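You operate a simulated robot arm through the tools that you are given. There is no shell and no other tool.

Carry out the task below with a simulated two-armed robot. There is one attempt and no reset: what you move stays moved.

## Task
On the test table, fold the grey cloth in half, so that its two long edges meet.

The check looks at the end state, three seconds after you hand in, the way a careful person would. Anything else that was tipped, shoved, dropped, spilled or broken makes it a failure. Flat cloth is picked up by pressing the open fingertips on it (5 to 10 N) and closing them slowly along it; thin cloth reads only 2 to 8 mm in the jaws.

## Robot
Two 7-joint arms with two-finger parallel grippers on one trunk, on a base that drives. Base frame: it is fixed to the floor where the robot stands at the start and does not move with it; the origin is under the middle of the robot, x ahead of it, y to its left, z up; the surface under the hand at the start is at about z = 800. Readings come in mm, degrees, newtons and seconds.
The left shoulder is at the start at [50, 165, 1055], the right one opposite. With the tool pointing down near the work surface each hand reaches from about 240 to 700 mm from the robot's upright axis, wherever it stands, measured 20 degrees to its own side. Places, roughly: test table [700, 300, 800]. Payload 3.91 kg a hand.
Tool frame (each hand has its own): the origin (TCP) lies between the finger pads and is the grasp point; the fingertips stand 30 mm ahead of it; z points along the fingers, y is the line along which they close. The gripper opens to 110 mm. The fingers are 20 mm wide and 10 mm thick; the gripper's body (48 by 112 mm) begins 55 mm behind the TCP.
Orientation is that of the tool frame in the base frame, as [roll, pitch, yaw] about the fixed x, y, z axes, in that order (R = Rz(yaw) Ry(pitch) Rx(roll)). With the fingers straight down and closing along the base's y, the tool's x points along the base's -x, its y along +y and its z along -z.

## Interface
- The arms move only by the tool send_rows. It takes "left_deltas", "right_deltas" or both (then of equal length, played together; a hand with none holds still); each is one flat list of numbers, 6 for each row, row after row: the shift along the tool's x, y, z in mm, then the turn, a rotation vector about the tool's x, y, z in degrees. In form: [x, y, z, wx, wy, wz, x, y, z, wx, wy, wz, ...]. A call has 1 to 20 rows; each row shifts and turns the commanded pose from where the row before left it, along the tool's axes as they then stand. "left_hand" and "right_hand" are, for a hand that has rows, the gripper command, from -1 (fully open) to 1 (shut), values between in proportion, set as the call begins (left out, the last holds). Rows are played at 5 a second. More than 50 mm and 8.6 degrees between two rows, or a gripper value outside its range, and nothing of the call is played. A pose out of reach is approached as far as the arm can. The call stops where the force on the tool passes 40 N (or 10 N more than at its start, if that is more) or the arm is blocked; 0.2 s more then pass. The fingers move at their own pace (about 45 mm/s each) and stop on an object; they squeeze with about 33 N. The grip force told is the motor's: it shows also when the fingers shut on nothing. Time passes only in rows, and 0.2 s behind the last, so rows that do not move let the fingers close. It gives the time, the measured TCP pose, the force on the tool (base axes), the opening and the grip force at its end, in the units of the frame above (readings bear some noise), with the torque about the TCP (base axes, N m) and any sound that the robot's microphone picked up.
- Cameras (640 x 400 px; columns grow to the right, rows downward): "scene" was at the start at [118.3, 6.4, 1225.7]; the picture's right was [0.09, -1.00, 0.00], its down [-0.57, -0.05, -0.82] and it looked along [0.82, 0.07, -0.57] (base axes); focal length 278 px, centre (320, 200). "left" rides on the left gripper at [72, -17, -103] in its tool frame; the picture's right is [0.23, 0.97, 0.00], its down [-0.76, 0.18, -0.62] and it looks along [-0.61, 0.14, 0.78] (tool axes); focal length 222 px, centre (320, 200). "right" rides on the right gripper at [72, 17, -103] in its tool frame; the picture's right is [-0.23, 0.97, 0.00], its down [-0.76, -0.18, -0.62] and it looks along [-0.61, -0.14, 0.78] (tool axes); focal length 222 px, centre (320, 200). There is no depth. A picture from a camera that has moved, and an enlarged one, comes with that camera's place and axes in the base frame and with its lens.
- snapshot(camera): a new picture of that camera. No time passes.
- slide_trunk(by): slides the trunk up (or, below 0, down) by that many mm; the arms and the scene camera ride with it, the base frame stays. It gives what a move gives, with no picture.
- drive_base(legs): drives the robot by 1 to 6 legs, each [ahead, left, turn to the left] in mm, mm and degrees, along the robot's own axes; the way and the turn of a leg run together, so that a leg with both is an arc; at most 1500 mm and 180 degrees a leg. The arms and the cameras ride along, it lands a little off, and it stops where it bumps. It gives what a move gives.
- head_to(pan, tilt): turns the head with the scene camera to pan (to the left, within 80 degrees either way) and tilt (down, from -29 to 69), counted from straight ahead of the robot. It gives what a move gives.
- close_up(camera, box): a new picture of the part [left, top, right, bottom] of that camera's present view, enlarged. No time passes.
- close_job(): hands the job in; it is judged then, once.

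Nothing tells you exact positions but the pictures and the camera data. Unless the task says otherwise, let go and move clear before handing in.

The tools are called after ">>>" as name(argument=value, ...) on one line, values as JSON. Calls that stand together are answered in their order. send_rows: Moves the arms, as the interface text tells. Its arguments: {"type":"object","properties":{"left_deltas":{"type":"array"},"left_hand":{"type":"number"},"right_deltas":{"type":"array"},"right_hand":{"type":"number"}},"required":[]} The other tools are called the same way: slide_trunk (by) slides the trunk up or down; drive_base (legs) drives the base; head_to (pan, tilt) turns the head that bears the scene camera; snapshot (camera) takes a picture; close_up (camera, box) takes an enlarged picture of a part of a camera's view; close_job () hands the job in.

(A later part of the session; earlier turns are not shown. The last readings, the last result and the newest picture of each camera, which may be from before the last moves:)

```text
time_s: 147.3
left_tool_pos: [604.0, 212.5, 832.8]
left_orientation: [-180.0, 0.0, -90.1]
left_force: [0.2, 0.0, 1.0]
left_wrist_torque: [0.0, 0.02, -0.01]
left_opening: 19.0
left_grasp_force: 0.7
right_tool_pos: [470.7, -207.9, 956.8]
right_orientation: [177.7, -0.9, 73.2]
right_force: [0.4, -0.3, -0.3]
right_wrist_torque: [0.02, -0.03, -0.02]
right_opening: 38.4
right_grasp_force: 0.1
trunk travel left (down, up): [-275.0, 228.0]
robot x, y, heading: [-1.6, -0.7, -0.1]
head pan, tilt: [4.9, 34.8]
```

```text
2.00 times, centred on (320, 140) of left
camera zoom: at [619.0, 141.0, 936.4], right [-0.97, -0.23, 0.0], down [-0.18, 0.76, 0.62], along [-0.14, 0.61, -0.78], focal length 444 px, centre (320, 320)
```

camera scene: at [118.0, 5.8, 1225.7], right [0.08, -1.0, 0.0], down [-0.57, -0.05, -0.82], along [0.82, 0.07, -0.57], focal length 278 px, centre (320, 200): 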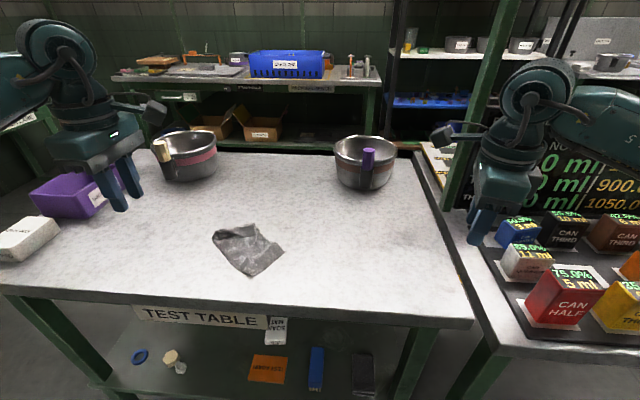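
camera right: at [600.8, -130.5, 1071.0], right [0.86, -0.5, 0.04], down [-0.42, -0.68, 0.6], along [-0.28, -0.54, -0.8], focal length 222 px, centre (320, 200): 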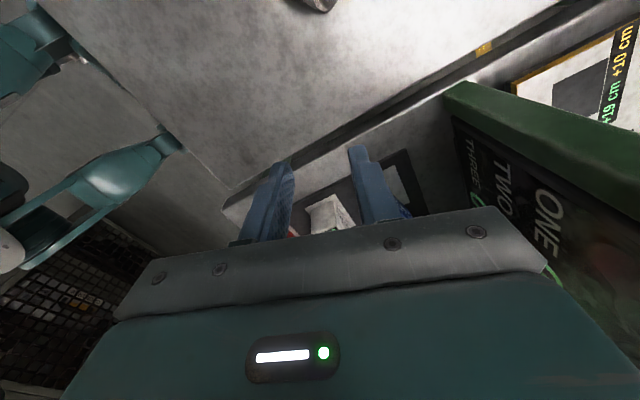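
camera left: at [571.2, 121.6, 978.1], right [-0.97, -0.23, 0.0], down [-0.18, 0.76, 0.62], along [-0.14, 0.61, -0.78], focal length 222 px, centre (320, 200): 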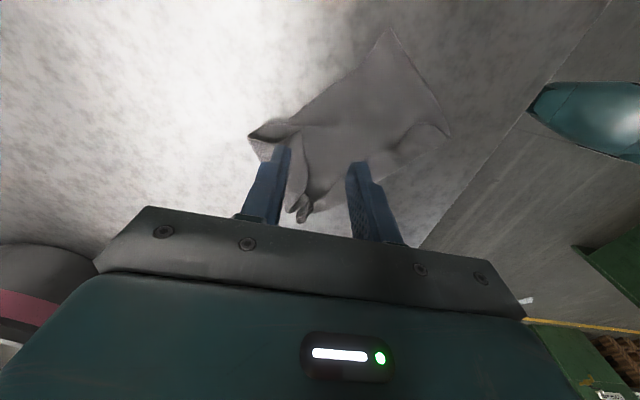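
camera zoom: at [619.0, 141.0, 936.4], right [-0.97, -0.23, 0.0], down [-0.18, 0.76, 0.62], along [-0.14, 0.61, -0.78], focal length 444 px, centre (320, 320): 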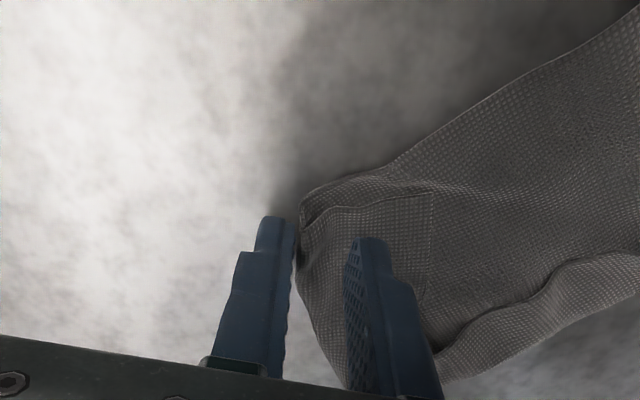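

>>> send_rows(left_deltas=[0, 0, 0, 0, 0, 0, 0, 0, 0, 0, 0, 0], left_hand=0.8)

>>> send_rows(left_deltas=[0, 0, 0, 0, 0, 0, 0, 0, 0, 0, 0, 0, 0, 0, 0, 0, 0, 0], left_hand=1)

>>> close_up(camera="left", box=[180, 40, 460, 240])

```text
time_s: 147.9
left_tool_pos: [602.4, 213.6, 831.8]
left_orientation: [-180.0, -0.1, -90.1]
left_force: [0.1, 0.2, 0.3]
left_wrist_torque: [0.04, -0.01, 0.0]
left_opening: 10.8
left_grasp_force: 0.1
right_tool_pos: [469.7, -207.1, 957.0]
right_orientation: [177.6, -0.8, 73.2]
right_force: [-0.2, 0.1, 1.5]
right_wrist_torque: [-0.01, 0.01, 0.04]
right_opening: 38.7
right_grasp_force: 0.1
trunk travel left (down, up): [-275.0, 228.0]
robot x, y, heading: [-2.6, -1.8, -0.2]
head pan, tilt: [4.9, 34.8]
```

```text
time_s: 148.7
left_tool_pos: [603.4, 214.1, 832.2]
left_orientation: [-180.0, 0.0, -90.0]
left_force: [-0.2, 0.5, 1.5]
left_wrist_torque: [0.0, 0.04, 0.01]
left_opening: 2.9
left_grasp_force: 32.8
right_tool_pos: [471.1, -206.9, 957.4]
right_orientation: [177.6, -0.7, 73.2]
right_force: [-0.4, 0.5, -0.5]
right_wrist_torque: [0.01, 0.02, 0.02]
right_opening: 38.6
right_grasp_force: 0.0
trunk travel left (down, up): [-275.0, 228.0]
robot x, y, heading: [0.0, -4.5, 0.2]
head pan, tilt: [4.9, 34.8]
```

```text
2.00 times, centred on (320, 140) of left
camera zoom: at [619.0, 141.1, 936.5], right [-0.97, -0.23, 0.0], down [-0.18, 0.76, 0.62], along [-0.14, 0.61, -0.78], focal length 444 px, centre (320, 320)
```

zoom: 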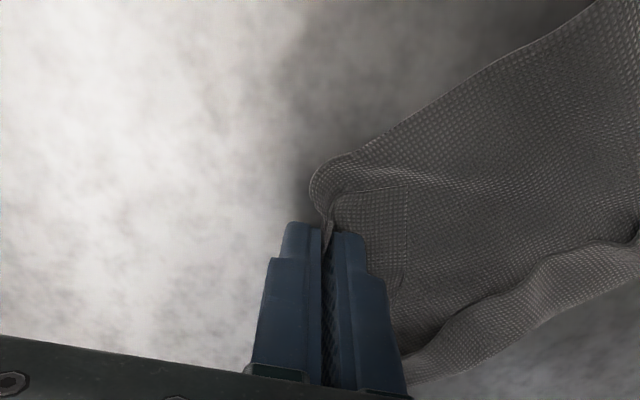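

The pinch took both layers of the fold, which would not open it. I'll release, and instead pinch only the flap's free corner, keeping the fingertips about 1 mm above the bottom layer.

>>> send_rows(left_deltas=[0, 0, 0, 0, 0, 0, 0, 0, 0, 0, 0, 0, 0, 0, 0, 0, 0, 0, 0, 0, -10, 0, 0, 0, 0, 0, -15, 0, 0, 0, 0, 0, 0, 0, 0, 0], left_hand=0.34)

>>> close_up(camera="left", box=[180, 40, 460, 240])

>>> close_up(camera="scene", box=[190, 190, 318, 290])

```text
time_s: 150.1
left_tool_pos: [603.0, 213.3, 857.6]
left_orientation: [-180.0, 0.0, -90.0]
left_force: [-0.5, -0.5, 0.4]
left_wrist_torque: [-0.01, 0.01, -0.01]
left_opening: 36.1
left_grasp_force: 0.0
right_tool_pos: [469.7, -207.1, 958.3]
right_orientation: [177.6, -0.7, 73.1]
right_force: [-0.3, 1.0, -0.3]
right_wrist_torque: [-0.01, 0.01, 0.0]
right_opening: 38.6
right_grasp_force: 0.0
trunk travel left (down, up): [-275.0, 228.0]
robot x, y, heading: [1.5, 1.8, -0.2]
head pan, tilt: [4.9, 34.8]
```

```text
2.00 times, centred on (320, 140) of left
camera zoom: at [618.9, 141.7, 961.4], right [-0.97, -0.23, 0.0], down [-0.18, 0.76, 0.62], along [-0.14, 0.61, -0.78], focal length 444 px, centre (320, 320)
```

zoom: 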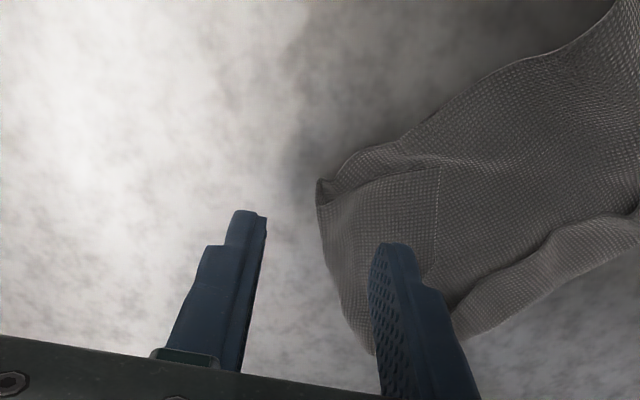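

```text
4.00 times, centred on (254, 240) of scene
camera zoom: at [118.0, 5.8, 1225.7], right [0.08, -1.0, 0.0], down [-0.57, -0.05, -0.82], along [0.82, 0.07, -0.57], focal length 1113 px, centre (584, 40)
```

zoom: 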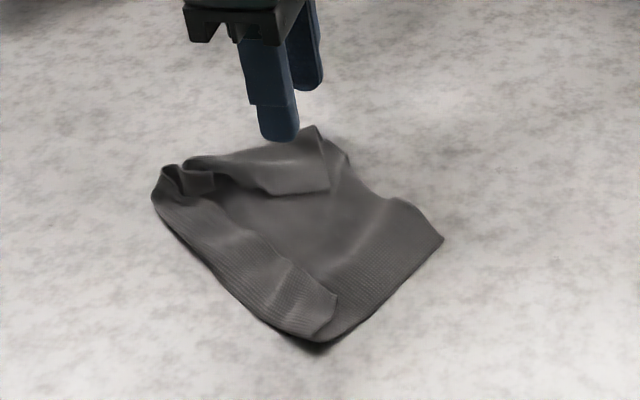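

The flap's free edge now runs from its corner (566, 187) to (551, 228), lying on the bottom layer. Positioning the fingers across that edge, just above.

>>> send_rows(left_deltas=[4.5, 14, 0, 0, 0, 0, 4.5, 14, 0, 0, 0, 0, 4.5, 14, 0, 0, 0, 0, 0, 0, 8, 0, 0, 0, 0, 0, 8, 0, 0, 0, 0, 0, 4, 0, 0, 0, 0, 0, 0, 0, 0, 0], left_hand=0.45)

>>> close_up(camera="left", box=[200, 60, 440, 220])

```text
time_s: 151.7
left_tool_pos: [560.9, 201.6, 837.9]
left_orientation: [-179.9, 0.0, -90.0]
left_force: [-0.3, 0.5, 0.3]
left_wrist_torque: [0.03, -0.01, -0.01]
left_opening: 30.1
left_grasp_force: 0.0
right_tool_pos: [470.4, -206.7, 956.1]
right_orientation: [177.6, -0.8, 73.1]
right_force: [0.3, 0.6, -0.1]
right_wrist_torque: [0.0, 0.0, 0.01]
right_opening: 38.6
right_grasp_force: 0.0
trunk travel left (down, up): [-275.0, 228.0]
robot x, y, heading: [-1.4, 1.7, -0.1]
head pan, tilt: [4.9, 34.8]
```

```text
2.50 times, centred on (320, 140) of left
camera zoom: at [577.1, 128.0, 941.5], right [-0.97, -0.23, 0.0], down [-0.18, 0.76, 0.62], along [-0.14, 0.61, -0.78], focal length 555 px, centre (320, 350)
```

zoom: 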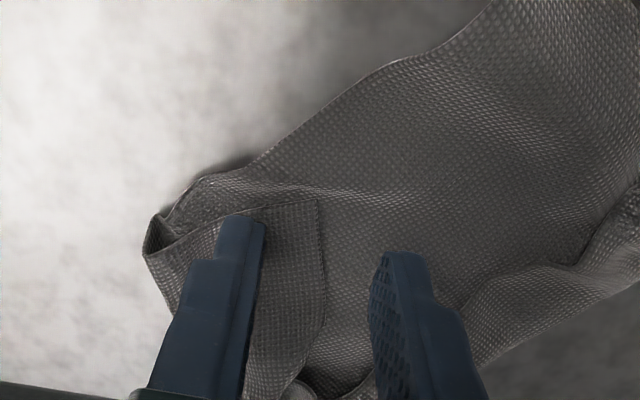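

The flap's edge is centred between the fingers. Lowering gently until the flap is just touched.

>>> send_rows(left_deltas=[0, 0, 2, 0, 0, 0, 0, 0, 1, 0, 0, 0, 0, 0, 0, 0, 0, 0])

>>> send_rows(left_deltas=[0, 0, 1, 0, 0, 0, 0, 0, 0, 0, 0, 0])

>>> send_rows(left_deltas=[0, 0, 0.7, 0, 0, 0, 0, 0, 0, 0, 0, 0])

>>> close_up(camera="left", box=[200, 60, 440, 220])

```text
time_s: 152.5
left_tool_pos: [560.5, 201.0, 834.8]
left_orientation: [180.0, 0.0, -90.1]
left_force: [0.0, 0.0, 0.8]
left_wrist_torque: [-0.03, 0.02, -0.02]
left_opening: 30.1
left_grasp_force: 0.1
right_tool_pos: [471.1, -206.2, 957.5]
right_orientation: [177.5, -0.8, 73.1]
right_force: [-0.1, 0.7, 1.1]
right_wrist_torque: [0.01, 0.01, 0.0]
right_opening: 38.5
right_grasp_force: 0.0
trunk travel left (down, up): [-275.0, 228.0]
robot x, y, heading: [-2.7, -1.9, -0.2]
head pan, tilt: [4.9, 34.8]
```

```text
time_s: 153.1
left_tool_pos: [559.5, 199.6, 832.8]
left_orientation: [180.0, 0.0, -90.0]
left_force: [0.4, 0.2, 0.0]
left_wrist_torque: [-0.01, -0.02, 0.01]
left_opening: 30.3
left_grasp_force: 0.0
right_tool_pos: [471.1, -207.7, 958.4]
right_orientation: [177.6, -0.8, 73.1]
right_force: [0.0, 0.4, -0.3]
right_wrist_torque: [-0.01, 0.02, 0.01]
right_opening: 38.7
right_grasp_force: 0.1
trunk travel left (down, up): [-275.0, 228.0]
robot x, y, heading: [-2.0, 1.4, -0.2]
head pan, tilt: [4.9, 34.8]
```

```text
time_s: 153.7
left_tool_pos: [560.3, 199.8, 832.8]
left_orientation: [-180.0, 0.0, -90.1]
left_force: [-0.6, 0.2, 0.1]
left_wrist_torque: [-0.03, -0.01, 0.0]
left_opening: 30.3
left_grasp_force: 0.3
right_tool_pos: [470.1, -207.6, 957.7]
right_orientation: [177.6, -0.8, 73.1]
right_force: [-0.1, 0.5, -0.9]
right_wrist_torque: [0.02, -0.03, 0.04]
right_opening: 38.5
right_grasp_force: 0.1
trunk travel left (down, up): [-275.0, 228.0]
robot x, y, heading: [-2.3, -0.6, -0.2]
head pan, tilt: [4.9, 34.8]
```

```text
2.50 times, centred on (320, 140) of left
camera zoom: at [576.5, 127.7, 937.2], right [-0.97, -0.23, 0.0], down [-0.18, 0.76, 0.62], along [-0.14, 0.61, -0.78], focal length 555 px, centre (320, 350)
```

zoom: 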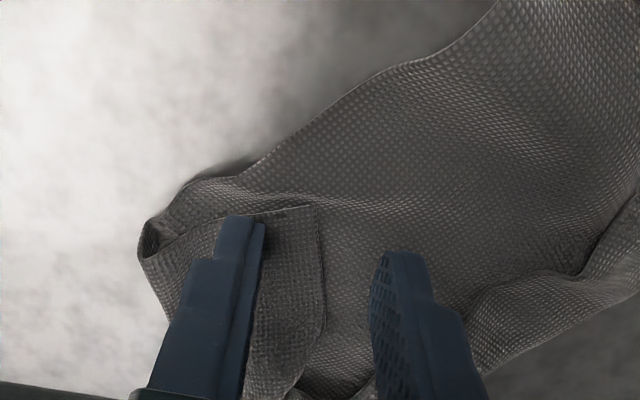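

>>> send_rows(left_deltas=[0, 0, 0.6, 0, 0, 0, 0, 0, 0, 0, 0, 0])

>>> send_rows(left_deltas=[0, 0, 0.5, 0, 0, 0, 0, 0, 0, 0, 0, 0])

```text
time_s: 154.3
left_tool_pos: [559.8, 200.1, 833.3]
left_orientation: [180.0, 0.0, -90.0]
left_force: [0.2, 0.0, 0.5]
left_wrist_torque: [-0.03, 0.02, -0.02]
left_opening: 30.4
left_grasp_force: 0.0
right_tool_pos: [469.6, -207.8, 957.8]
right_orientation: [177.7, -0.7, 73.0]
right_force: [0.2, -0.3, 0.2]
right_wrist_torque: [0.0, -0.01, 0.02]
right_opening: 38.5
right_grasp_force: 0.1
trunk travel left (down, up): [-275.0, 228.0]
robot x, y, heading: [-5.1, 2.2, 0.1]
head pan, tilt: [4.9, 34.8]
```

```text
time_s: 154.9
left_tool_pos: [560.5, 200.2, 831.8]
left_orientation: [-179.9, 0.1, -90.1]
left_force: [0.5, 0.9, 1.3]
left_wrist_torque: [0.03, -0.06, 0.01]
left_opening: 30.5
left_grasp_force: 0.1
right_tool_pos: [470.9, -206.3, 957.5]
right_orientation: [177.5, -0.8, 73.0]
right_force: [0.9, 0.8, -0.5]
right_wrist_torque: [0.0, -0.03, 0.02]
right_opening: 38.6
right_grasp_force: 0.0
trunk travel left (down, up): [-275.0, 228.0]
robot x, y, heading: [-3.2, 3.0, 0.0]
head pan, tilt: [4.9, 34.8]
```

About 1 N on the far finger only (on the flap). Closing slowly.

>>> send_rows(left_deltas=[0, 0, 0, 0, 0, 0], left_hand=0.53)

>>> send_rows(left_deltas=[0, 0, 0, 0, 0, 0], left_hand=0.61)

>>> send_rows(left_deltas=[0, 0, 0, 0, 0, 0], left_hand=0.69)

>>> close_up(camera="left", box=[200, 60, 440, 220])

```text
time_s: 155.3
left_tool_pos: [560.5, 199.9, 832.0]
left_orientation: [180.0, -0.1, -90.1]
left_force: [-0.3, 0.3, 2.7]
left_wrist_torque: [0.0, -0.08, 0.0]
left_opening: 26.0
left_grasp_force: 0.4
right_tool_pos: [470.2, -207.2, 958.2]
right_orientation: [177.6, -0.7, 73.1]
right_force: [0.4, 0.3, 0.8]
right_wrist_torque: [0.03, -0.01, 0.01]
right_opening: 38.7
right_grasp_force: 0.1
trunk travel left (down, up): [-275.0, 228.0]
robot x, y, heading: [-3.4, 1.0, -0.1]
head pan, tilt: [4.9, 34.8]
```

```text
time_s: 155.7
left_tool_pos: [559.4, 199.7, 831.2]
left_orientation: [180.0, 0.1, -90.1]
left_force: [0.8, 0.3, 3.2]
left_wrist_torque: [0.0, -0.09, 0.01]
left_opening: 21.7
left_grasp_force: 0.1
right_tool_pos: [470.9, -206.6, 958.5]
right_orientation: [177.7, -0.7, 73.1]
right_force: [-0.4, -0.2, -0.2]
right_wrist_torque: [-0.01, -0.01, 0.02]
right_opening: 38.4
right_grasp_force: 0.0
trunk travel left (down, up): [-275.0, 228.0]
robot x, y, heading: [2.9, -0.8, -0.1]
head pan, tilt: [4.9, 34.8]
```

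```text
time_s: 156.1
left_tool_pos: [559.9, 199.4, 831.9]
left_orientation: [180.0, -0.1, -90.1]
left_force: [-0.3, -1.0, 4.2]
left_wrist_torque: [-0.01, -0.04, 0.02]
left_opening: 16.7
left_grasp_force: 0.1
right_tool_pos: [471.0, -207.3, 957.6]
right_orientation: [177.6, -0.8, 73.1]
right_force: [0.2, -0.2, -0.7]
right_wrist_torque: [-0.01, 0.01, 0.0]
right_opening: 38.5
right_grasp_force: 0.0
trunk travel left (down, up): [-275.0, 228.0]
robot x, y, heading: [-2.8, -1.6, -0.1]
head pan, tilt: [4.9, 34.8]
```

```text
2.50 times, centred on (320, 140) of left
camera zoom: at [575.9, 127.1, 936.1], right [-0.97, -0.23, 0.0], down [-0.18, 0.76, 0.62], along [-0.14, 0.61, -0.78], focal length 555 px, centre (320, 350)
```

zoom: 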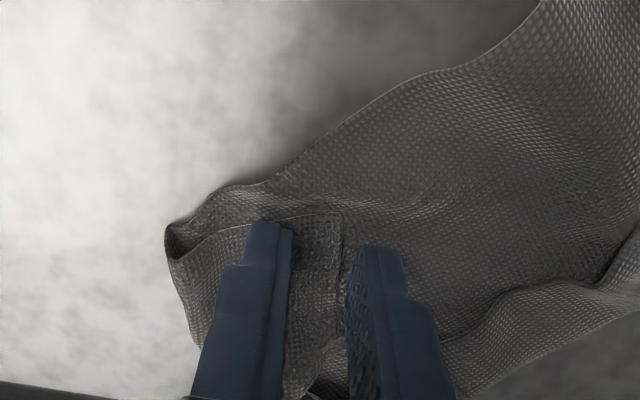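

>>> send_rows(left_deltas=[0, 0, 0, 0, 0, 0], left_hand=0.77)

>>> send_rows(left_deltas=[0, 0, 0, 0, 0, 0], left_hand=0.85)

>>> close_up(camera="left", box=[200, 60, 440, 220])

```text
time_s: 156.5
left_tool_pos: [559.9, 199.9, 831.7]
left_orientation: [180.0, 0.0, -90.1]
left_force: [1.1, -0.9, 2.4]
left_wrist_torque: [-0.03, -0.03, 0.0]
left_opening: 13.0
left_grasp_force: 0.5
right_tool_pos: [470.0, -207.8, 957.9]
right_orientation: [177.6, -0.9, 73.0]
right_force: [0.1, 0.0, 0.0]
right_wrist_torque: [0.01, 0.01, -0.03]
right_opening: 38.4
right_grasp_force: 0.0
trunk travel left (down, up): [-275.0, 228.0]
robot x, y, heading: [2.4, 0.6, -0.1]
head pan, tilt: [4.9, 34.8]
```

```text
time_s: 156.9
left_tool_pos: [559.5, 200.2, 832.4]
left_orientation: [-180.0, 0.0, -90.1]
left_force: [-0.2, -0.3, 3.4]
left_wrist_torque: [-0.03, -0.04, 0.01]
left_opening: 8.3
left_grasp_force: 0.0
right_tool_pos: [470.7, -207.0, 958.7]
right_orientation: [177.7, -1.0, 73.1]
right_force: [0.3, 0.1, -0.1]
right_wrist_torque: [0.0, -0.02, 0.01]
right_opening: 38.5
right_grasp_force: 0.0
trunk travel left (down, up): [-275.0, 228.0]
robot x, y, heading: [-0.4, 1.4, 0.1]
head pan, tilt: [4.9, 34.8]
```

```text
2.50 times, centred on (320, 140) of left
camera zoom: at [576.0, 127.1, 936.1], right [-0.97, -0.23, 0.0], down [-0.18, 0.76, 0.62], along [-0.14, 0.61, -0.78], focal length 555 px, centre (320, 350)
```

zoom: 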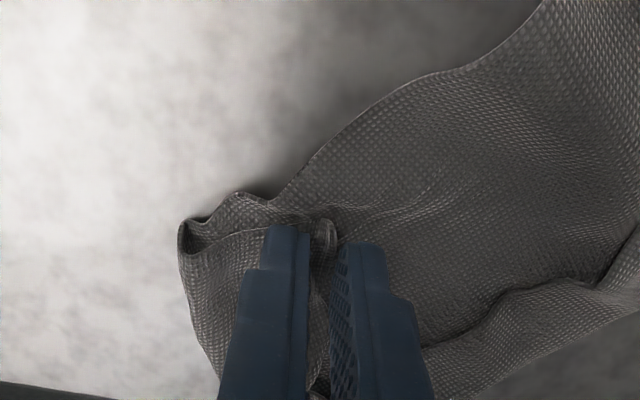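

The flap's edge has buckled up between the fingers. Closing fully, then a small lift to see what is held.

>>> send_rows(left_deltas=[0, 0, 0, 0, 0, 0, 0, 0, 0, 0, 0, 0, 0, 0, 0, 0, 0, 0, 0, 0, -3, 0, 0, 0, 0, -1, -6, 0, 0, 0, 0, -2, -8, 0, 0, 0, 0, -3, -8, 0, 0, 0, 0, 0, 0, 0, 0, 0], left_hand=1)

>>> close_up(camera="left", box=[180, 40, 460, 240])

>>> close_up(camera="scene", box=[190, 190, 318, 290])

```text
time_s: 158.7
left_tool_pos: [567.3, 202.3, 856.2]
left_orientation: [179.9, -0.1, -90.1]
left_force: [0.2, 0.1, 0.2]
left_wrist_torque: [0.02, 0.02, 0.02]
left_opening: 1.9
left_grasp_force: 32.7
right_tool_pos: [470.0, -208.0, 957.7]
right_orientation: [177.6, -0.7, 73.1]
right_force: [-0.8, 0.1, 0.1]
right_wrist_torque: [-0.05, 0.03, -0.01]
right_opening: 38.3
right_grasp_force: 0.0
trunk travel left (down, up): [-275.0, 228.0]
robot x, y, heading: [-1.8, -0.6, -0.0]
head pan, tilt: [4.9, 34.8]
```

```text
2.00 times, centred on (320, 140) of left
camera zoom: at [582.8, 127.4, 960.3], right [-0.97, -0.23, 0.0], down [-0.18, 0.76, 0.62], along [-0.14, 0.61, -0.78], focal length 444 px, centre (320, 320)
```

zoom: 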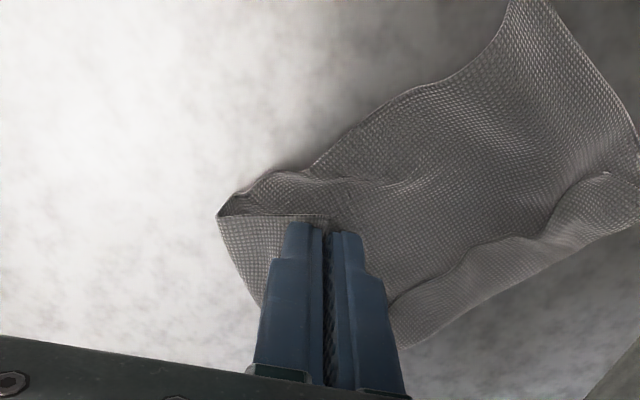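

```text
4.00 times, centred on (254, 240) of scene
camera zoom: at [118.0, 5.8, 1225.7], right [0.08, -1.0, 0.0], down [-0.57, -0.05, -0.82], along [0.82, 0.07, -0.57], focal length 1113 px, centre (584, 40)
```

zoom: 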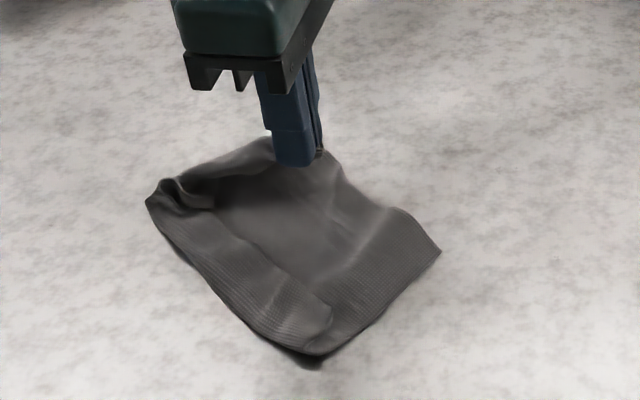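

Only the flap is held — the bottom layer stays down. Now I'll carry it up and outward along the cloth's long direction and lay it down.

>>> send_rows(left_deltas=[-6, -6, -10, 0, 0, 0, -6, -6, -10, 0, 0, 0, -6, -6, -10, 0, 0, 0, -5, -9, 0, 0, 0, 0, -5, -9, 0, 0, 0, 0, -5, -9, 0, 0, 0, 0, -4, -9, 8, 0, 0, 0, -4, -9, 8, 0, 0, 0, -4, -9, 8, 0, 0, 0, 0, 0, 0, 0, 0, 0])

>>> close_up(camera="left", box=[180, 0, 500, 240])

>>> close_up(camera="scene", box=[190, 180, 318, 280])

```text
time_s: 160.9
left_tool_pos: [638.8, 246.3, 863.6]
left_orientation: [-180.0, 0.0, -90.0]
left_force: [-0.2, 0.0, -0.7]
left_wrist_torque: [0.02, 0.02, 0.01]
left_opening: 1.9
left_grasp_force: 33.0
right_tool_pos: [470.6, -206.7, 957.5]
right_orientation: [177.5, -0.8, 73.1]
right_force: [-0.7, -0.6, 0.5]
right_wrist_torque: [-0.03, 0.02, -0.01]
right_opening: 38.4
right_grasp_force: 0.0
trunk travel left (down, up): [-275.0, 228.0]
robot x, y, heading: [1.4, 0.7, -0.5]
head pan, tilt: [4.9, 34.8]
```

```text
1.67 times, centred on (340, 120) of left
camera zoom: at [654.8, 173.1, 966.5], right [-0.97, -0.23, 0.0], down [-0.18, 0.76, 0.62], along [-0.14, 0.61, -0.78], focal length 370 px, centre (287, 333)
```

zoom: 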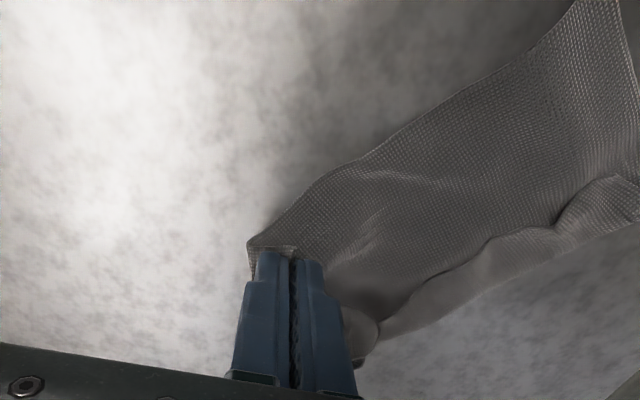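

```text
4.00 times, centred on (254, 230) of scene
camera zoom: at [118.0, 5.8, 1225.7], right [0.08, -1.0, 0.0], down [-0.57, -0.05, -0.82], along [0.82, 0.07, -0.57], focal length 1113 px, centre (584, 80)
```

zoom: 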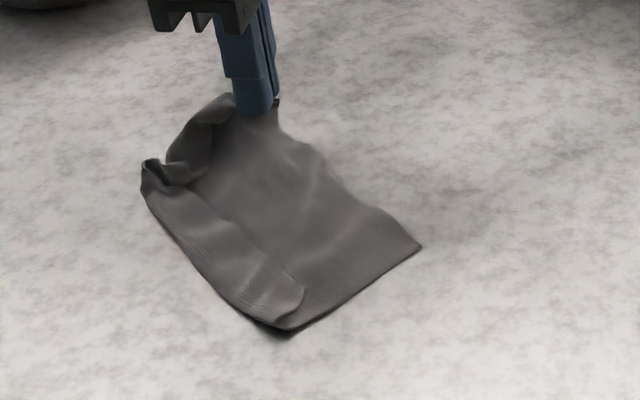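

The flap is open and the near long edge is straight. Laying it down.

>>> send_rows(left_deltas=[-3, -4, 8, 0, 0, 0, -3, -4, 8, 0, 0, 0, -3, -3, 8, 0, 0, 0, -2, -2, 6, 0, 0, 0, 0, 0, 0, 0, 0, 0])

>>> send_rows(left_deltas=[0, 0, 0, 0, 0, 0, 0, 0, 0, 0, 0, 0, 0, 0, 0, 0, 0, 0, 0, 0, -8, 0, 0, 0, 0, 0, -15, 0, 0, 0, 0, 0, -25, 0, 0, 0, 0, 0, -30, 0, 0, 0, -30, 0, -30, 0, 0, 0, -30, 0, -20, 0, 0, 0, 0, 0, 0, 0, 0, 0], left_hand=0.5)

>>> close_up(camera="scene", box=[190, 190, 318, 290])

>>> snapshot(camera="scene")

```text
time_s: 162.1
left_tool_pos: [650.7, 255.7, 832.6]
left_orientation: [180.0, 0.0, -90.0]
left_force: [-0.5, 0.3, 2.1]
left_wrist_torque: [0.01, -0.01, 0.0]
left_opening: 1.8
left_grasp_force: 33.1
right_tool_pos: [470.2, -206.2, 957.3]
right_orientation: [177.6, -0.8, 73.1]
right_force: [-0.1, 0.1, 0.1]
right_wrist_torque: [0.02, -0.01, 0.02]
right_opening: 38.3
right_grasp_force: 0.0
trunk travel left (down, up): [-275.0, 228.0]
robot x, y, heading: [2.9, -1.5, 0.0]
head pan, tilt: [4.9, 34.8]
```

```text
time_s: 164.3
left_tool_pos: [644.0, 316.1, 962.2]
left_orientation: [180.0, 0.0, -90.2]
left_force: [-0.8, -0.1, -0.1]
left_wrist_torque: [0.01, -0.04, -0.05]
left_opening: 27.4
left_grasp_force: 0.1
left hand out of reach, approached as far as the arm can: row 9
right_tool_pos: [470.6, -208.1, 958.0]
right_orientation: [177.6, -0.9, 73.1]
right_force: [0.5, -1.0, 0.2]
right_wrist_torque: [0.01, -0.04, 0.0]
right_opening: 38.3
right_grasp_force: 0.1
trunk travel left (down, up): [-275.0, 228.0]
robot x, y, heading: [1.5, -0.3, -0.1]
head pan, tilt: [4.9, 34.8]
```

```text
4.00 times, centred on (254, 240) of scene
camera zoom: at [118.1, 5.3, 1225.7], right [0.08, -1.0, 0.0], down [-0.57, -0.05, -0.82], along [0.82, 0.07, -0.57], focal length 1113 px, centre (584, 40)
```

zoom: 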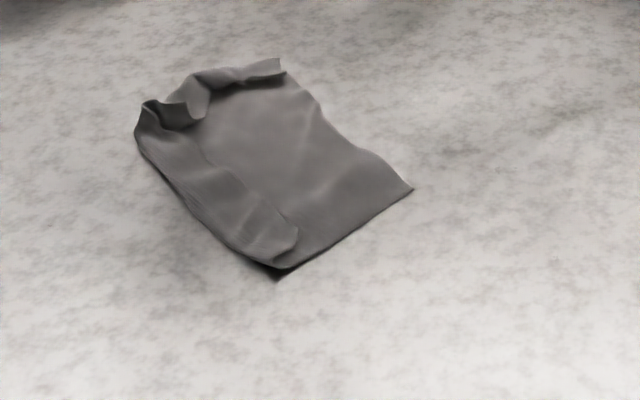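

```text
taken
camera scene: at [118.1, 5.3, 1225.7], right [0.08, -1.0, 0.0], down [-0.57, -0.05, -0.82], along [0.82, 0.07, -0.57], focal length 278 px, centre (320, 200)
```

scene: 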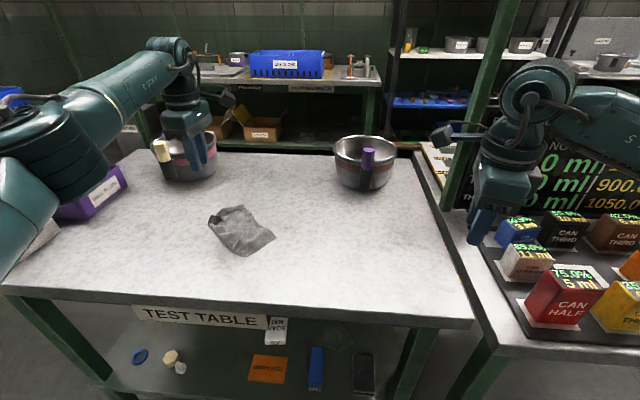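

The near edge is now fully laid out. Next, the far long edge's strip is folded on top, its corner at about (525, 192). I can use that directly: pinch that corner and carry it to the near-right corner as part of the final fold. Turning the left hand to 45° and moving above it for a look.

>>> send_rows(left_deltas=[0, 0, 0, 0, 0, 7.5, 0, 0, 0, 0, 0, 7.5, 0, 0, 0, 0, 0, 7.5, 0, 0, 0, 0, 0, 7.5, 0, 0, 0, 0, 0, 7.5, 0, 0, 0, 0, 0, 7.5, 0, 0, 0, 0, 0, 0])

>>> send_rows(left_deltas=[24, 0, 6, 0, 0, 0, 24, 0, 6, 0, 0, 0, 24, 0, 6, 0, 0, 0, 24, 0, 6, 0, 0, 0, 24, 0, 6, 0, 0, 0, 24, 0, 6, 0, 0, 0, 15, 0, 6, 0, 0, 0, 0, 0, 0, 0, 0, 0], left_hand=0.4)

>>> snapshot(camera="left")

>>> close_up(camera="scene", box=[190, 190, 318, 290])

```text
time_s: 165.9
left_tool_pos: [644.4, 316.3, 961.4]
left_orientation: [-179.9, 0.1, -135.2]
left_force: [0.3, 0.9, 0.5]
left_wrist_torque: [0.02, 0.02, -0.01]
left_opening: 27.5
left_grasp_force: 0.0
right_tool_pos: [469.8, -207.5, 956.9]
right_orientation: [177.6, -0.8, 73.1]
right_force: [-0.7, 0.9, 0.0]
right_wrist_torque: [0.0, 0.01, 0.01]
right_opening: 38.7
right_grasp_force: 0.1
trunk travel left (down, up): [-275.0, 228.0]
robot x, y, heading: [0.3, -1.3, 0.0]
head pan, tilt: [4.9, 34.8]
```

```text
time_s: 167.7
left_tool_pos: [531.2, 203.6, 919.0]
left_orientation: [-179.9, 0.0, -135.1]
left_force: [-0.1, 0.7, -0.5]
left_wrist_torque: [0.01, -0.01, 0.03]
left_opening: 32.9
left_grasp_force: 0.0
right_tool_pos: [470.2, -207.9, 958.5]
right_orientation: [177.6, -0.8, 73.1]
right_force: [-0.8, 0.7, 0.1]
right_wrist_torque: [0.0, 0.02, -0.02]
right_opening: 38.8
right_grasp_force: 0.0
trunk travel left (down, up): [-275.0, 228.0]
robot x, y, heading: [3.4, -0.7, -0.1]
head pan, tilt: [4.9, 34.8]
```

```text
taken
camera left: at [491.4, 140.2, 1023.1], right [-0.85, 0.53, 0.0], down [0.41, 0.66, 0.62], along [0.33, 0.53, -0.78], focal length 222 px, centre (320, 200)
```

left: 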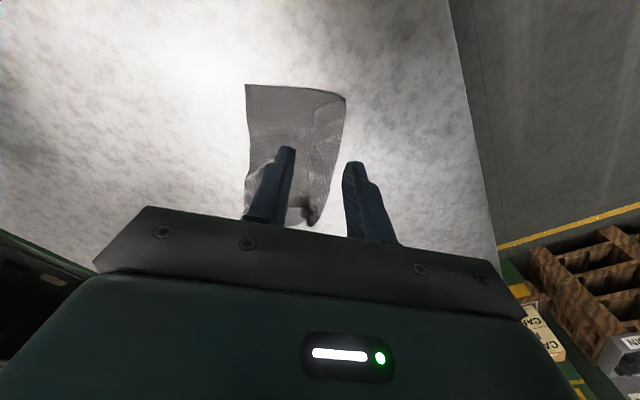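

```text
4.00 times, centred on (254, 240) of scene
camera zoom: at [118.0, 5.8, 1225.7], right [0.08, -1.0, 0.0], down [-0.57, -0.05, -0.82], along [0.82, 0.07, -0.57], focal length 1113 px, centre (584, 40)
```

zoom: 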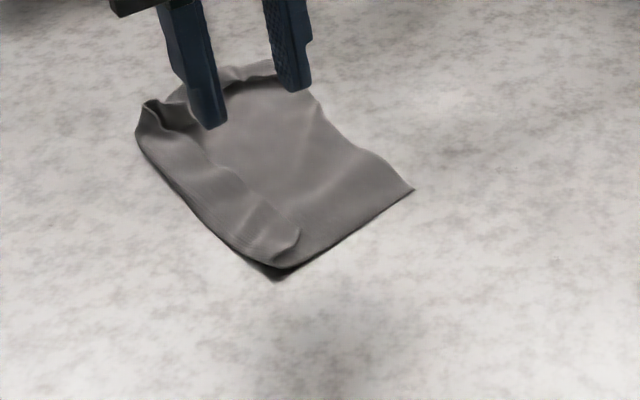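

>>> close_up(camera="left", box=[220, 70, 380, 240])

```text
2.35 times, centred on (300, 155) of left
camera zoom: at [491.4, 140.2, 1023.1], right [-0.85, 0.53, 0.0], down [0.41, 0.66, 0.62], along [0.33, 0.53, -0.78], focal length 523 px, centre (367, 306)
```

zoom: 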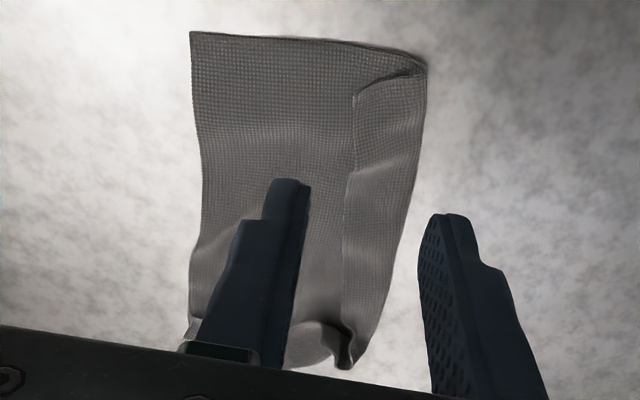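

Clear view: the strip's free edge runs from its corner (530, 192) to about (589, 276), and there is still a bunch at the far-left corner. I'll back the hand off to see that end.

>>> send_rows(left_deltas=[20, 0, -15, 0, 0, 0, 20, 0, -15, 0, 0, 0, 20, 0, -15, 0, 0, 0, 20, 0, -10, 0, 0, 0, 0, 0, 0, 0, 0, 0])

>>> close_up(camera="left", box=[220, 60, 380, 180])

>>> close_up(camera="scene", box=[200, 195, 296, 265])

```text
time_s: 168.9
left_tool_pos: [474.8, 145.6, 973.9]
left_orientation: [180.0, 0.0, -135.1]
left_force: [0.3, -0.2, 0.4]
left_wrist_torque: [0.02, 0.01, 0.03]
left_opening: 33.1
left_grasp_force: 0.1
right_tool_pos: [470.1, -207.1, 957.8]
right_orientation: [177.6, -0.9, 73.2]
right_force: [-0.5, 0.6, 0.4]
right_wrist_torque: [0.01, 0.03, -0.01]
right_opening: 38.4
right_grasp_force: 0.0
trunk travel left (down, up): [-275.0, 228.0]
robot x, y, heading: [0.5, -0.3, -0.3]
head pan, tilt: [4.9, 34.8]
```

```text
3.33 times, centred on (300, 120) of left
camera zoom: at [434.6, 82.9, 1077.7], right [-0.85, 0.53, 0.0], down [0.41, 0.66, 0.62], along [0.33, 0.53, -0.78], focal length 740 px, centre (387, 467)
```

zoom: 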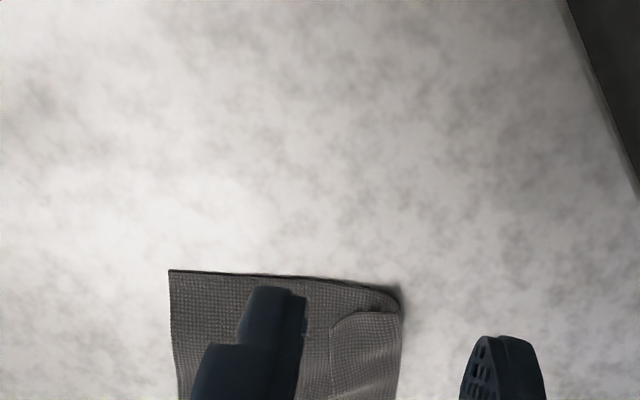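

```text
5.71 times, centred on (248, 230) of scene
camera zoom: at [118.0, 5.8, 1225.7], right [0.08, -1.0, 0.0], down [-0.57, -0.05, -0.82], along [0.82, 0.07, -0.57], focal length 1590 px, centre (731, 29)
```

zoom: 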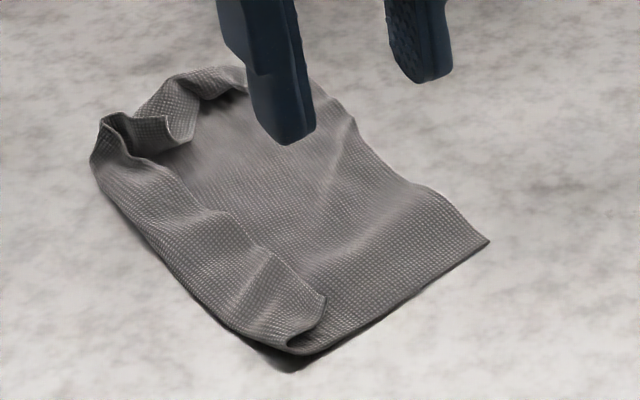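

>>> send_rows(left_deltas=[-25.8, 3.8, 0, 0, 0, 0, -25.8, 3.8, 0, 0, 0, 0, -25.8, 3.8, 0, 0, 0, 0, -25.8, 3.8, 0, 0, 0, 0, -25.8, 3.8, 0, 0, 0, 0, -25.8, 3.8, 0, 0, 0, 0, -25.8, 3.8, 0, 0, 0, 0, -25.8, 3.8, 0, 0, 0, 0, -25.8, 3.8, 0, 0, 0, 0, 0, 0, 0, 0, 0, 0])

>>> close_up(camera="left", box=[200, 0, 440, 180])

>>> close_up(camera="scene", box=[200, 195, 296, 265])

```text
time_s: 171.1
left_tool_pos: [613.2, 334.5, 973.1]
left_orientation: [180.0, 0.0, -135.1]
left_force: [0.0, -0.8, -0.4]
left_wrist_torque: [0.01, 0.04, -0.03]
left_opening: 32.8
left_grasp_force: 0.0
right_tool_pos: [469.9, -205.8, 957.8]
right_orientation: [177.6, -0.9, 73.1]
right_force: [0.1, -0.8, 0.8]
right_wrist_torque: [0.01, 0.0, 0.01]
right_opening: 38.4
right_grasp_force: 0.1
trunk travel left (down, up): [-275.0, 228.0]
robot x, y, heading: [-3.1, 0.6, -0.1]
head pan, tilt: [4.9, 34.8]
```

```text
2.22 times, centred on (320, 90) of left
camera zoom: at [573.1, 272.5, 1077.7], right [-0.85, 0.53, 0.0], down [0.41, 0.66, 0.62], along [0.33, 0.53, -0.78], focal length 494 px, centre (320, 444)
```

zoom: 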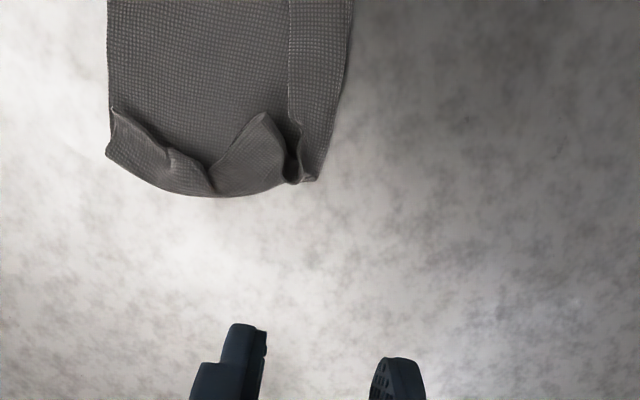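

```text
5.71 times, centred on (248, 230) of scene
camera zoom: at [118.0, 5.8, 1225.7], right [0.08, -1.0, 0.0], down [-0.57, -0.05, -0.82], along [0.82, 0.07, -0.57], focal length 1590 px, centre (731, 29)
```

zoom: 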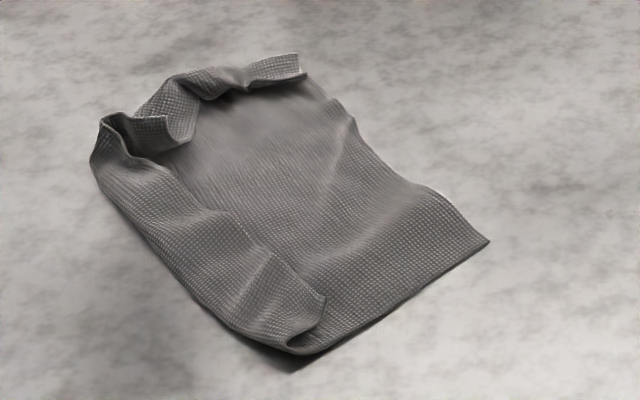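

Now both left-end corners are visible on top: far-left tip at (607, 279, 813), near-left tip at (660, 242, 815). The far end is near the edge of reach, so first I'll pull the cloth closer: pinch the single-layer short edge next to the near-right corner (at about (559, 169)) and drag it by about (−50, −100).

>>> send_rows(left_deltas=[19.4, -9.8, 0, 0, 0, 0, 19.4, -9.8, 0, 0, 0, 0, 19.4, -9.8, 15, 0, 0, 0, 19.4, -9.8, 20, 0, 0, 0, 19.4, -9.8, 20, 0, 0, 0, 19.4, -9.8, 20, 0, 0, 0, 19.4, -9.8, 20, 0, 0, 0, 19.4, -9.8, 20, 0, 0, 0, 0, 0, 10, 0, 0, 0, 0, 0, 0, 0, 0, 0], left_hand=0.53)

>>> close_up(camera="left", box=[200, 60, 440, 240])

>>> close_up(camera="scene", box=[190, 180, 318, 280])

```text
time_s: 173.3
left_tool_pos: [561.4, 169.1, 849.2]
left_orientation: [179.9, 0.1, -135.1]
left_force: [-0.2, -0.4, 0.4]
left_wrist_torque: [0.0, -0.02, 0.0]
left_opening: 25.8
left_grasp_force: 0.0
right_tool_pos: [470.2, -207.3, 957.3]
right_orientation: [177.6, -0.8, 73.1]
right_force: [-0.3, 0.4, 0.4]
right_wrist_torque: [0.02, 0.02, -0.03]
right_opening: 38.6
right_grasp_force: 0.0
trunk travel left (down, up): [-275.0, 228.0]
robot x, y, heading: [-1.6, 3.3, -0.2]
head pan, tilt: [4.9, 34.8]
```

```text
2.22 times, centred on (320, 150) of left
camera zoom: at [521.2, 105.6, 952.1], right [-0.85, 0.53, 0.0], down [0.41, 0.66, 0.62], along [0.33, 0.53, -0.78], focal length 494 px, centre (320, 311)
```

zoom: 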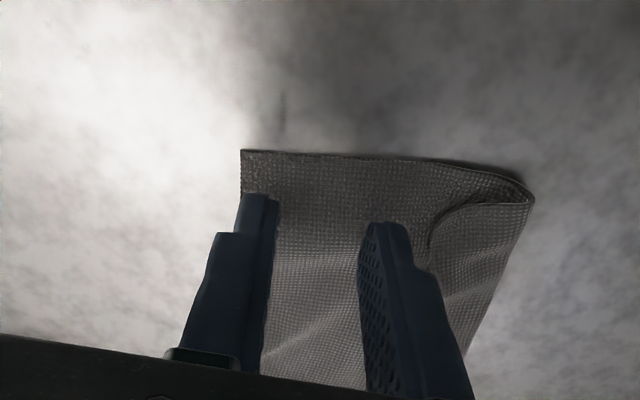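

```text
4.00 times, centred on (254, 230) of scene
camera zoom: at [118.0, 5.8, 1225.7], right [0.08, -1.0, 0.0], down [-0.57, -0.05, -0.82], along [0.82, 0.07, -0.57], focal length 1113 px, centre (584, 80)
```

zoom: 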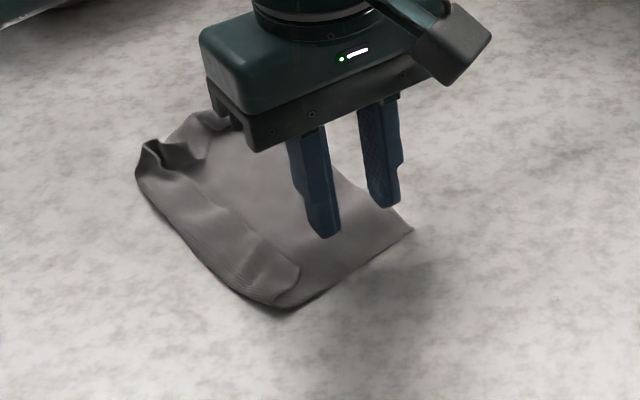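

>>> send_rows(left_deltas=[0, 2, 5, 0, 0, 0, 0, 2, 5, 0, 0, 0, 0, 0, 4, 0, 0, 0, 0, 0, 2, 0, 0, 0, 0, 0, 0, 0, 0, 0])

>>> send_rows(left_deltas=[0, 0, 1, 0, 0, 0, 0, 0, 0, 0, 0, 0])

>>> send_rows(left_deltas=[0, 0, 0.8, 0, 0, 0, 0, 0, 0, 0, 0, 0])

```text
time_s: 174.5
left_tool_pos: [557.4, 172.5, 832.0]
left_orientation: [-179.9, 0.0, -135.1]
left_force: [-1.1, 1.0, 0.2]
left_wrist_torque: [-0.01, 0.0, -0.02]
left_opening: 26.1
left_grasp_force: 0.1
right_tool_pos: [470.6, -207.3, 957.6]
right_orientation: [177.6, -0.8, 73.1]
right_force: [-0.3, -0.4, 0.2]
right_wrist_torque: [0.0, 0.01, -0.02]
right_opening: 38.3
right_grasp_force: 0.0
trunk travel left (down, up): [-275.0, 228.0]
robot x, y, heading: [-0.9, -3.1, -0.2]
head pan, tilt: [4.9, 34.8]
```

```text
time_s: 175.1
left_tool_pos: [557.4, 172.1, 832.3]
left_orientation: [179.9, 0.0, -135.2]
left_force: [-0.8, -0.1, 0.7]
left_wrist_torque: [-0.01, 0.0, 0.01]
left_opening: 25.9
left_grasp_force: 0.0
right_tool_pos: [470.7, -206.8, 956.6]
right_orientation: [177.6, -0.8, 73.1]
right_force: [-0.1, -0.4, -0.5]
right_wrist_torque: [0.0, 0.0, 0.01]
right_opening: 38.4
right_grasp_force: 0.0
trunk travel left (down, up): [-275.0, 228.0]
robot x, y, heading: [1.3, -2.7, -0.1]
head pan, tilt: [4.9, 34.8]
```

```text
time_s: 175.7
left_tool_pos: [557.2, 172.2, 831.1]
left_orientation: [-179.9, 0.0, -135.0]
left_force: [-1.1, -1.1, 3.7]
left_wrist_torque: [-0.06, -0.01, 0.01]
left_opening: 25.8
left_grasp_force: 0.0
right_tool_pos: [469.7, -207.8, 958.5]
right_orientation: [177.6, -0.9, 73.1]
right_force: [0.6, -0.4, 0.4]
right_wrist_torque: [-0.03, -0.02, 0.03]
right_opening: 38.5
right_grasp_force: 0.0
trunk travel left (down, up): [-275.0, 228.0]
robot x, y, heading: [1.4, 2.3, -0.2]
head pan, tilt: [4.9, 34.8]
```

>>> send_rows(left_deltas=[0, 0, 0.4, 0, 0, 0, 0, 0, 0, 0, 0, 0], left_hand=0.6)

>>> send_rows(left_deltas=[0, 0, 0, 0, 0, 0], left_hand=0.68)

>>> send_rows(left_deltas=[0, 0, 0, 0, 0, 0], left_hand=0.76)

>>> send_rows(left_deltas=[0, 0, 0, 0, 0, 0], left_hand=0.84)

>>> send_rows(left_deltas=[0, 0, 0, 0, 0, 0, 0, 0, 0, 0, 0, 0, 0, 0, 0, 0, 0, 0], left_hand=1)

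>>> close_up(camera="left", box=[200, 60, 440, 240])

```text
time_s: 176.3
left_tool_pos: [557.5, 172.5, 830.9]
left_orientation: [-179.9, 0.0, -135.0]
left_force: [0.3, -1.1, 6.1]
left_wrist_torque: [-0.05, -0.05, 0.02]
left_opening: 22.0
left_grasp_force: 0.0
right_tool_pos: [470.2, -207.6, 958.5]
right_orientation: [177.7, -0.9, 73.1]
right_force: [0.7, 0.6, -0.2]
right_wrist_torque: [-0.02, -0.03, -0.02]
right_opening: 38.4
right_grasp_force: 0.1
trunk travel left (down, up): [-275.0, 228.0]
robot x, y, heading: [1.2, -0.6, -0.3]
head pan, tilt: [4.9, 34.8]
```

```text
time_s: 176.7
left_tool_pos: [557.8, 173.6, 831.7]
left_orientation: [-179.9, 0.0, -135.1]
left_force: [-2.0, 0.1, 7.1]
left_wrist_torque: [-0.07, -0.04, -0.02]
left_opening: 17.0
left_grasp_force: 0.1
right_tool_pos: [470.8, -207.8, 958.5]
right_orientation: [177.6, -0.9, 73.1]
right_force: [0.7, -0.1, 0.3]
right_wrist_torque: [-0.04, -0.02, 0.03]
right_opening: 38.6
right_grasp_force: 0.0
trunk travel left (down, up): [-275.0, 228.0]
robot x, y, heading: [-2.7, 1.8, -0.1]
head pan, tilt: [4.9, 34.8]
```

```text
time_s: 177.1
left_tool_pos: [557.5, 172.9, 831.1]
left_orientation: [-179.9, 0.0, -135.2]
left_force: [0.4, -0.8, 7.7]
left_wrist_torque: [-0.1, 0.0, 0.01]
left_opening: 13.4
left_grasp_force: 0.3
right_tool_pos: [469.6, -207.2, 958.8]
right_orientation: [177.6, -0.9, 73.1]
right_force: [0.0, 0.4, 1.1]
right_wrist_torque: [0.01, 0.01, 0.01]
right_opening: 38.8
right_grasp_force: 0.0
trunk travel left (down, up): [-275.0, 228.0]
robot x, y, heading: [3.1, 1.6, 0.1]
head pan, tilt: [4.9, 34.8]
```

```text
time_s: 177.5
left_tool_pos: [557.5, 172.0, 831.7]
left_orientation: [-179.8, 0.0, -135.2]
left_force: [-1.4, 0.5, 9.4]
left_wrist_torque: [-0.04, -0.02, 0.01]
left_opening: 7.8
left_grasp_force: 0.1
right_tool_pos: [469.8, -207.2, 957.4]
right_orientation: [177.5, -0.8, 73.0]
right_force: [0.6, 0.8, 0.9]
right_wrist_torque: [0.0, 0.0, -0.01]
right_opening: 38.5
right_grasp_force: 0.0
trunk travel left (down, up): [-275.0, 228.0]
robot x, y, heading: [2.5, 1.4, -0.3]
head pan, tilt: [4.9, 34.8]
```

```text
time_s: 178.3
left_tool_pos: [557.2, 172.7, 832.5]
left_orientation: [-179.9, 0.1, -135.1]
left_force: [0.6, -0.6, 10.1]
left_wrist_torque: [-0.09, 0.0, 0.03]
left_opening: 1.8
left_grasp_force: 32.7
right_tool_pos: [469.7, -206.7, 958.2]
right_orientation: [177.7, -0.9, 73.1]
right_force: [0.3, 0.6, -0.8]
right_wrist_torque: [-0.01, 0.01, -0.02]
right_opening: 38.5
right_grasp_force: 0.1
trunk travel left (down, up): [-275.0, 228.0]
robot x, y, heading: [-2.5, -0.9, -0.0]
head pan, tilt: [4.9, 34.8]
```

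```text
2.22 times, centred on (320, 150) of left
camera zoom: at [517.1, 109.5, 935.4], right [-0.85, 0.53, 0.0], down [0.41, 0.66, 0.62], along [0.33, 0.53, -0.78], focal length 494 px, centre (320, 311)
```

zoom: 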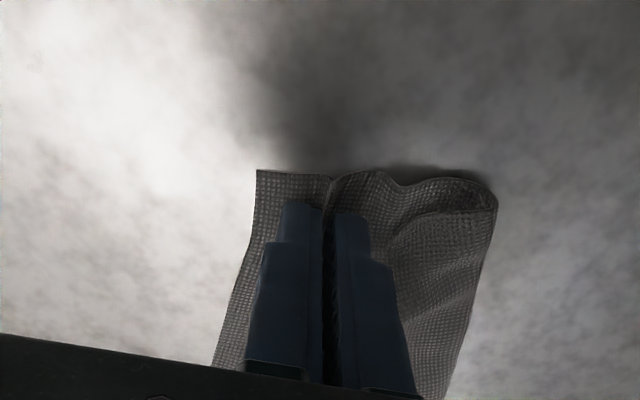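

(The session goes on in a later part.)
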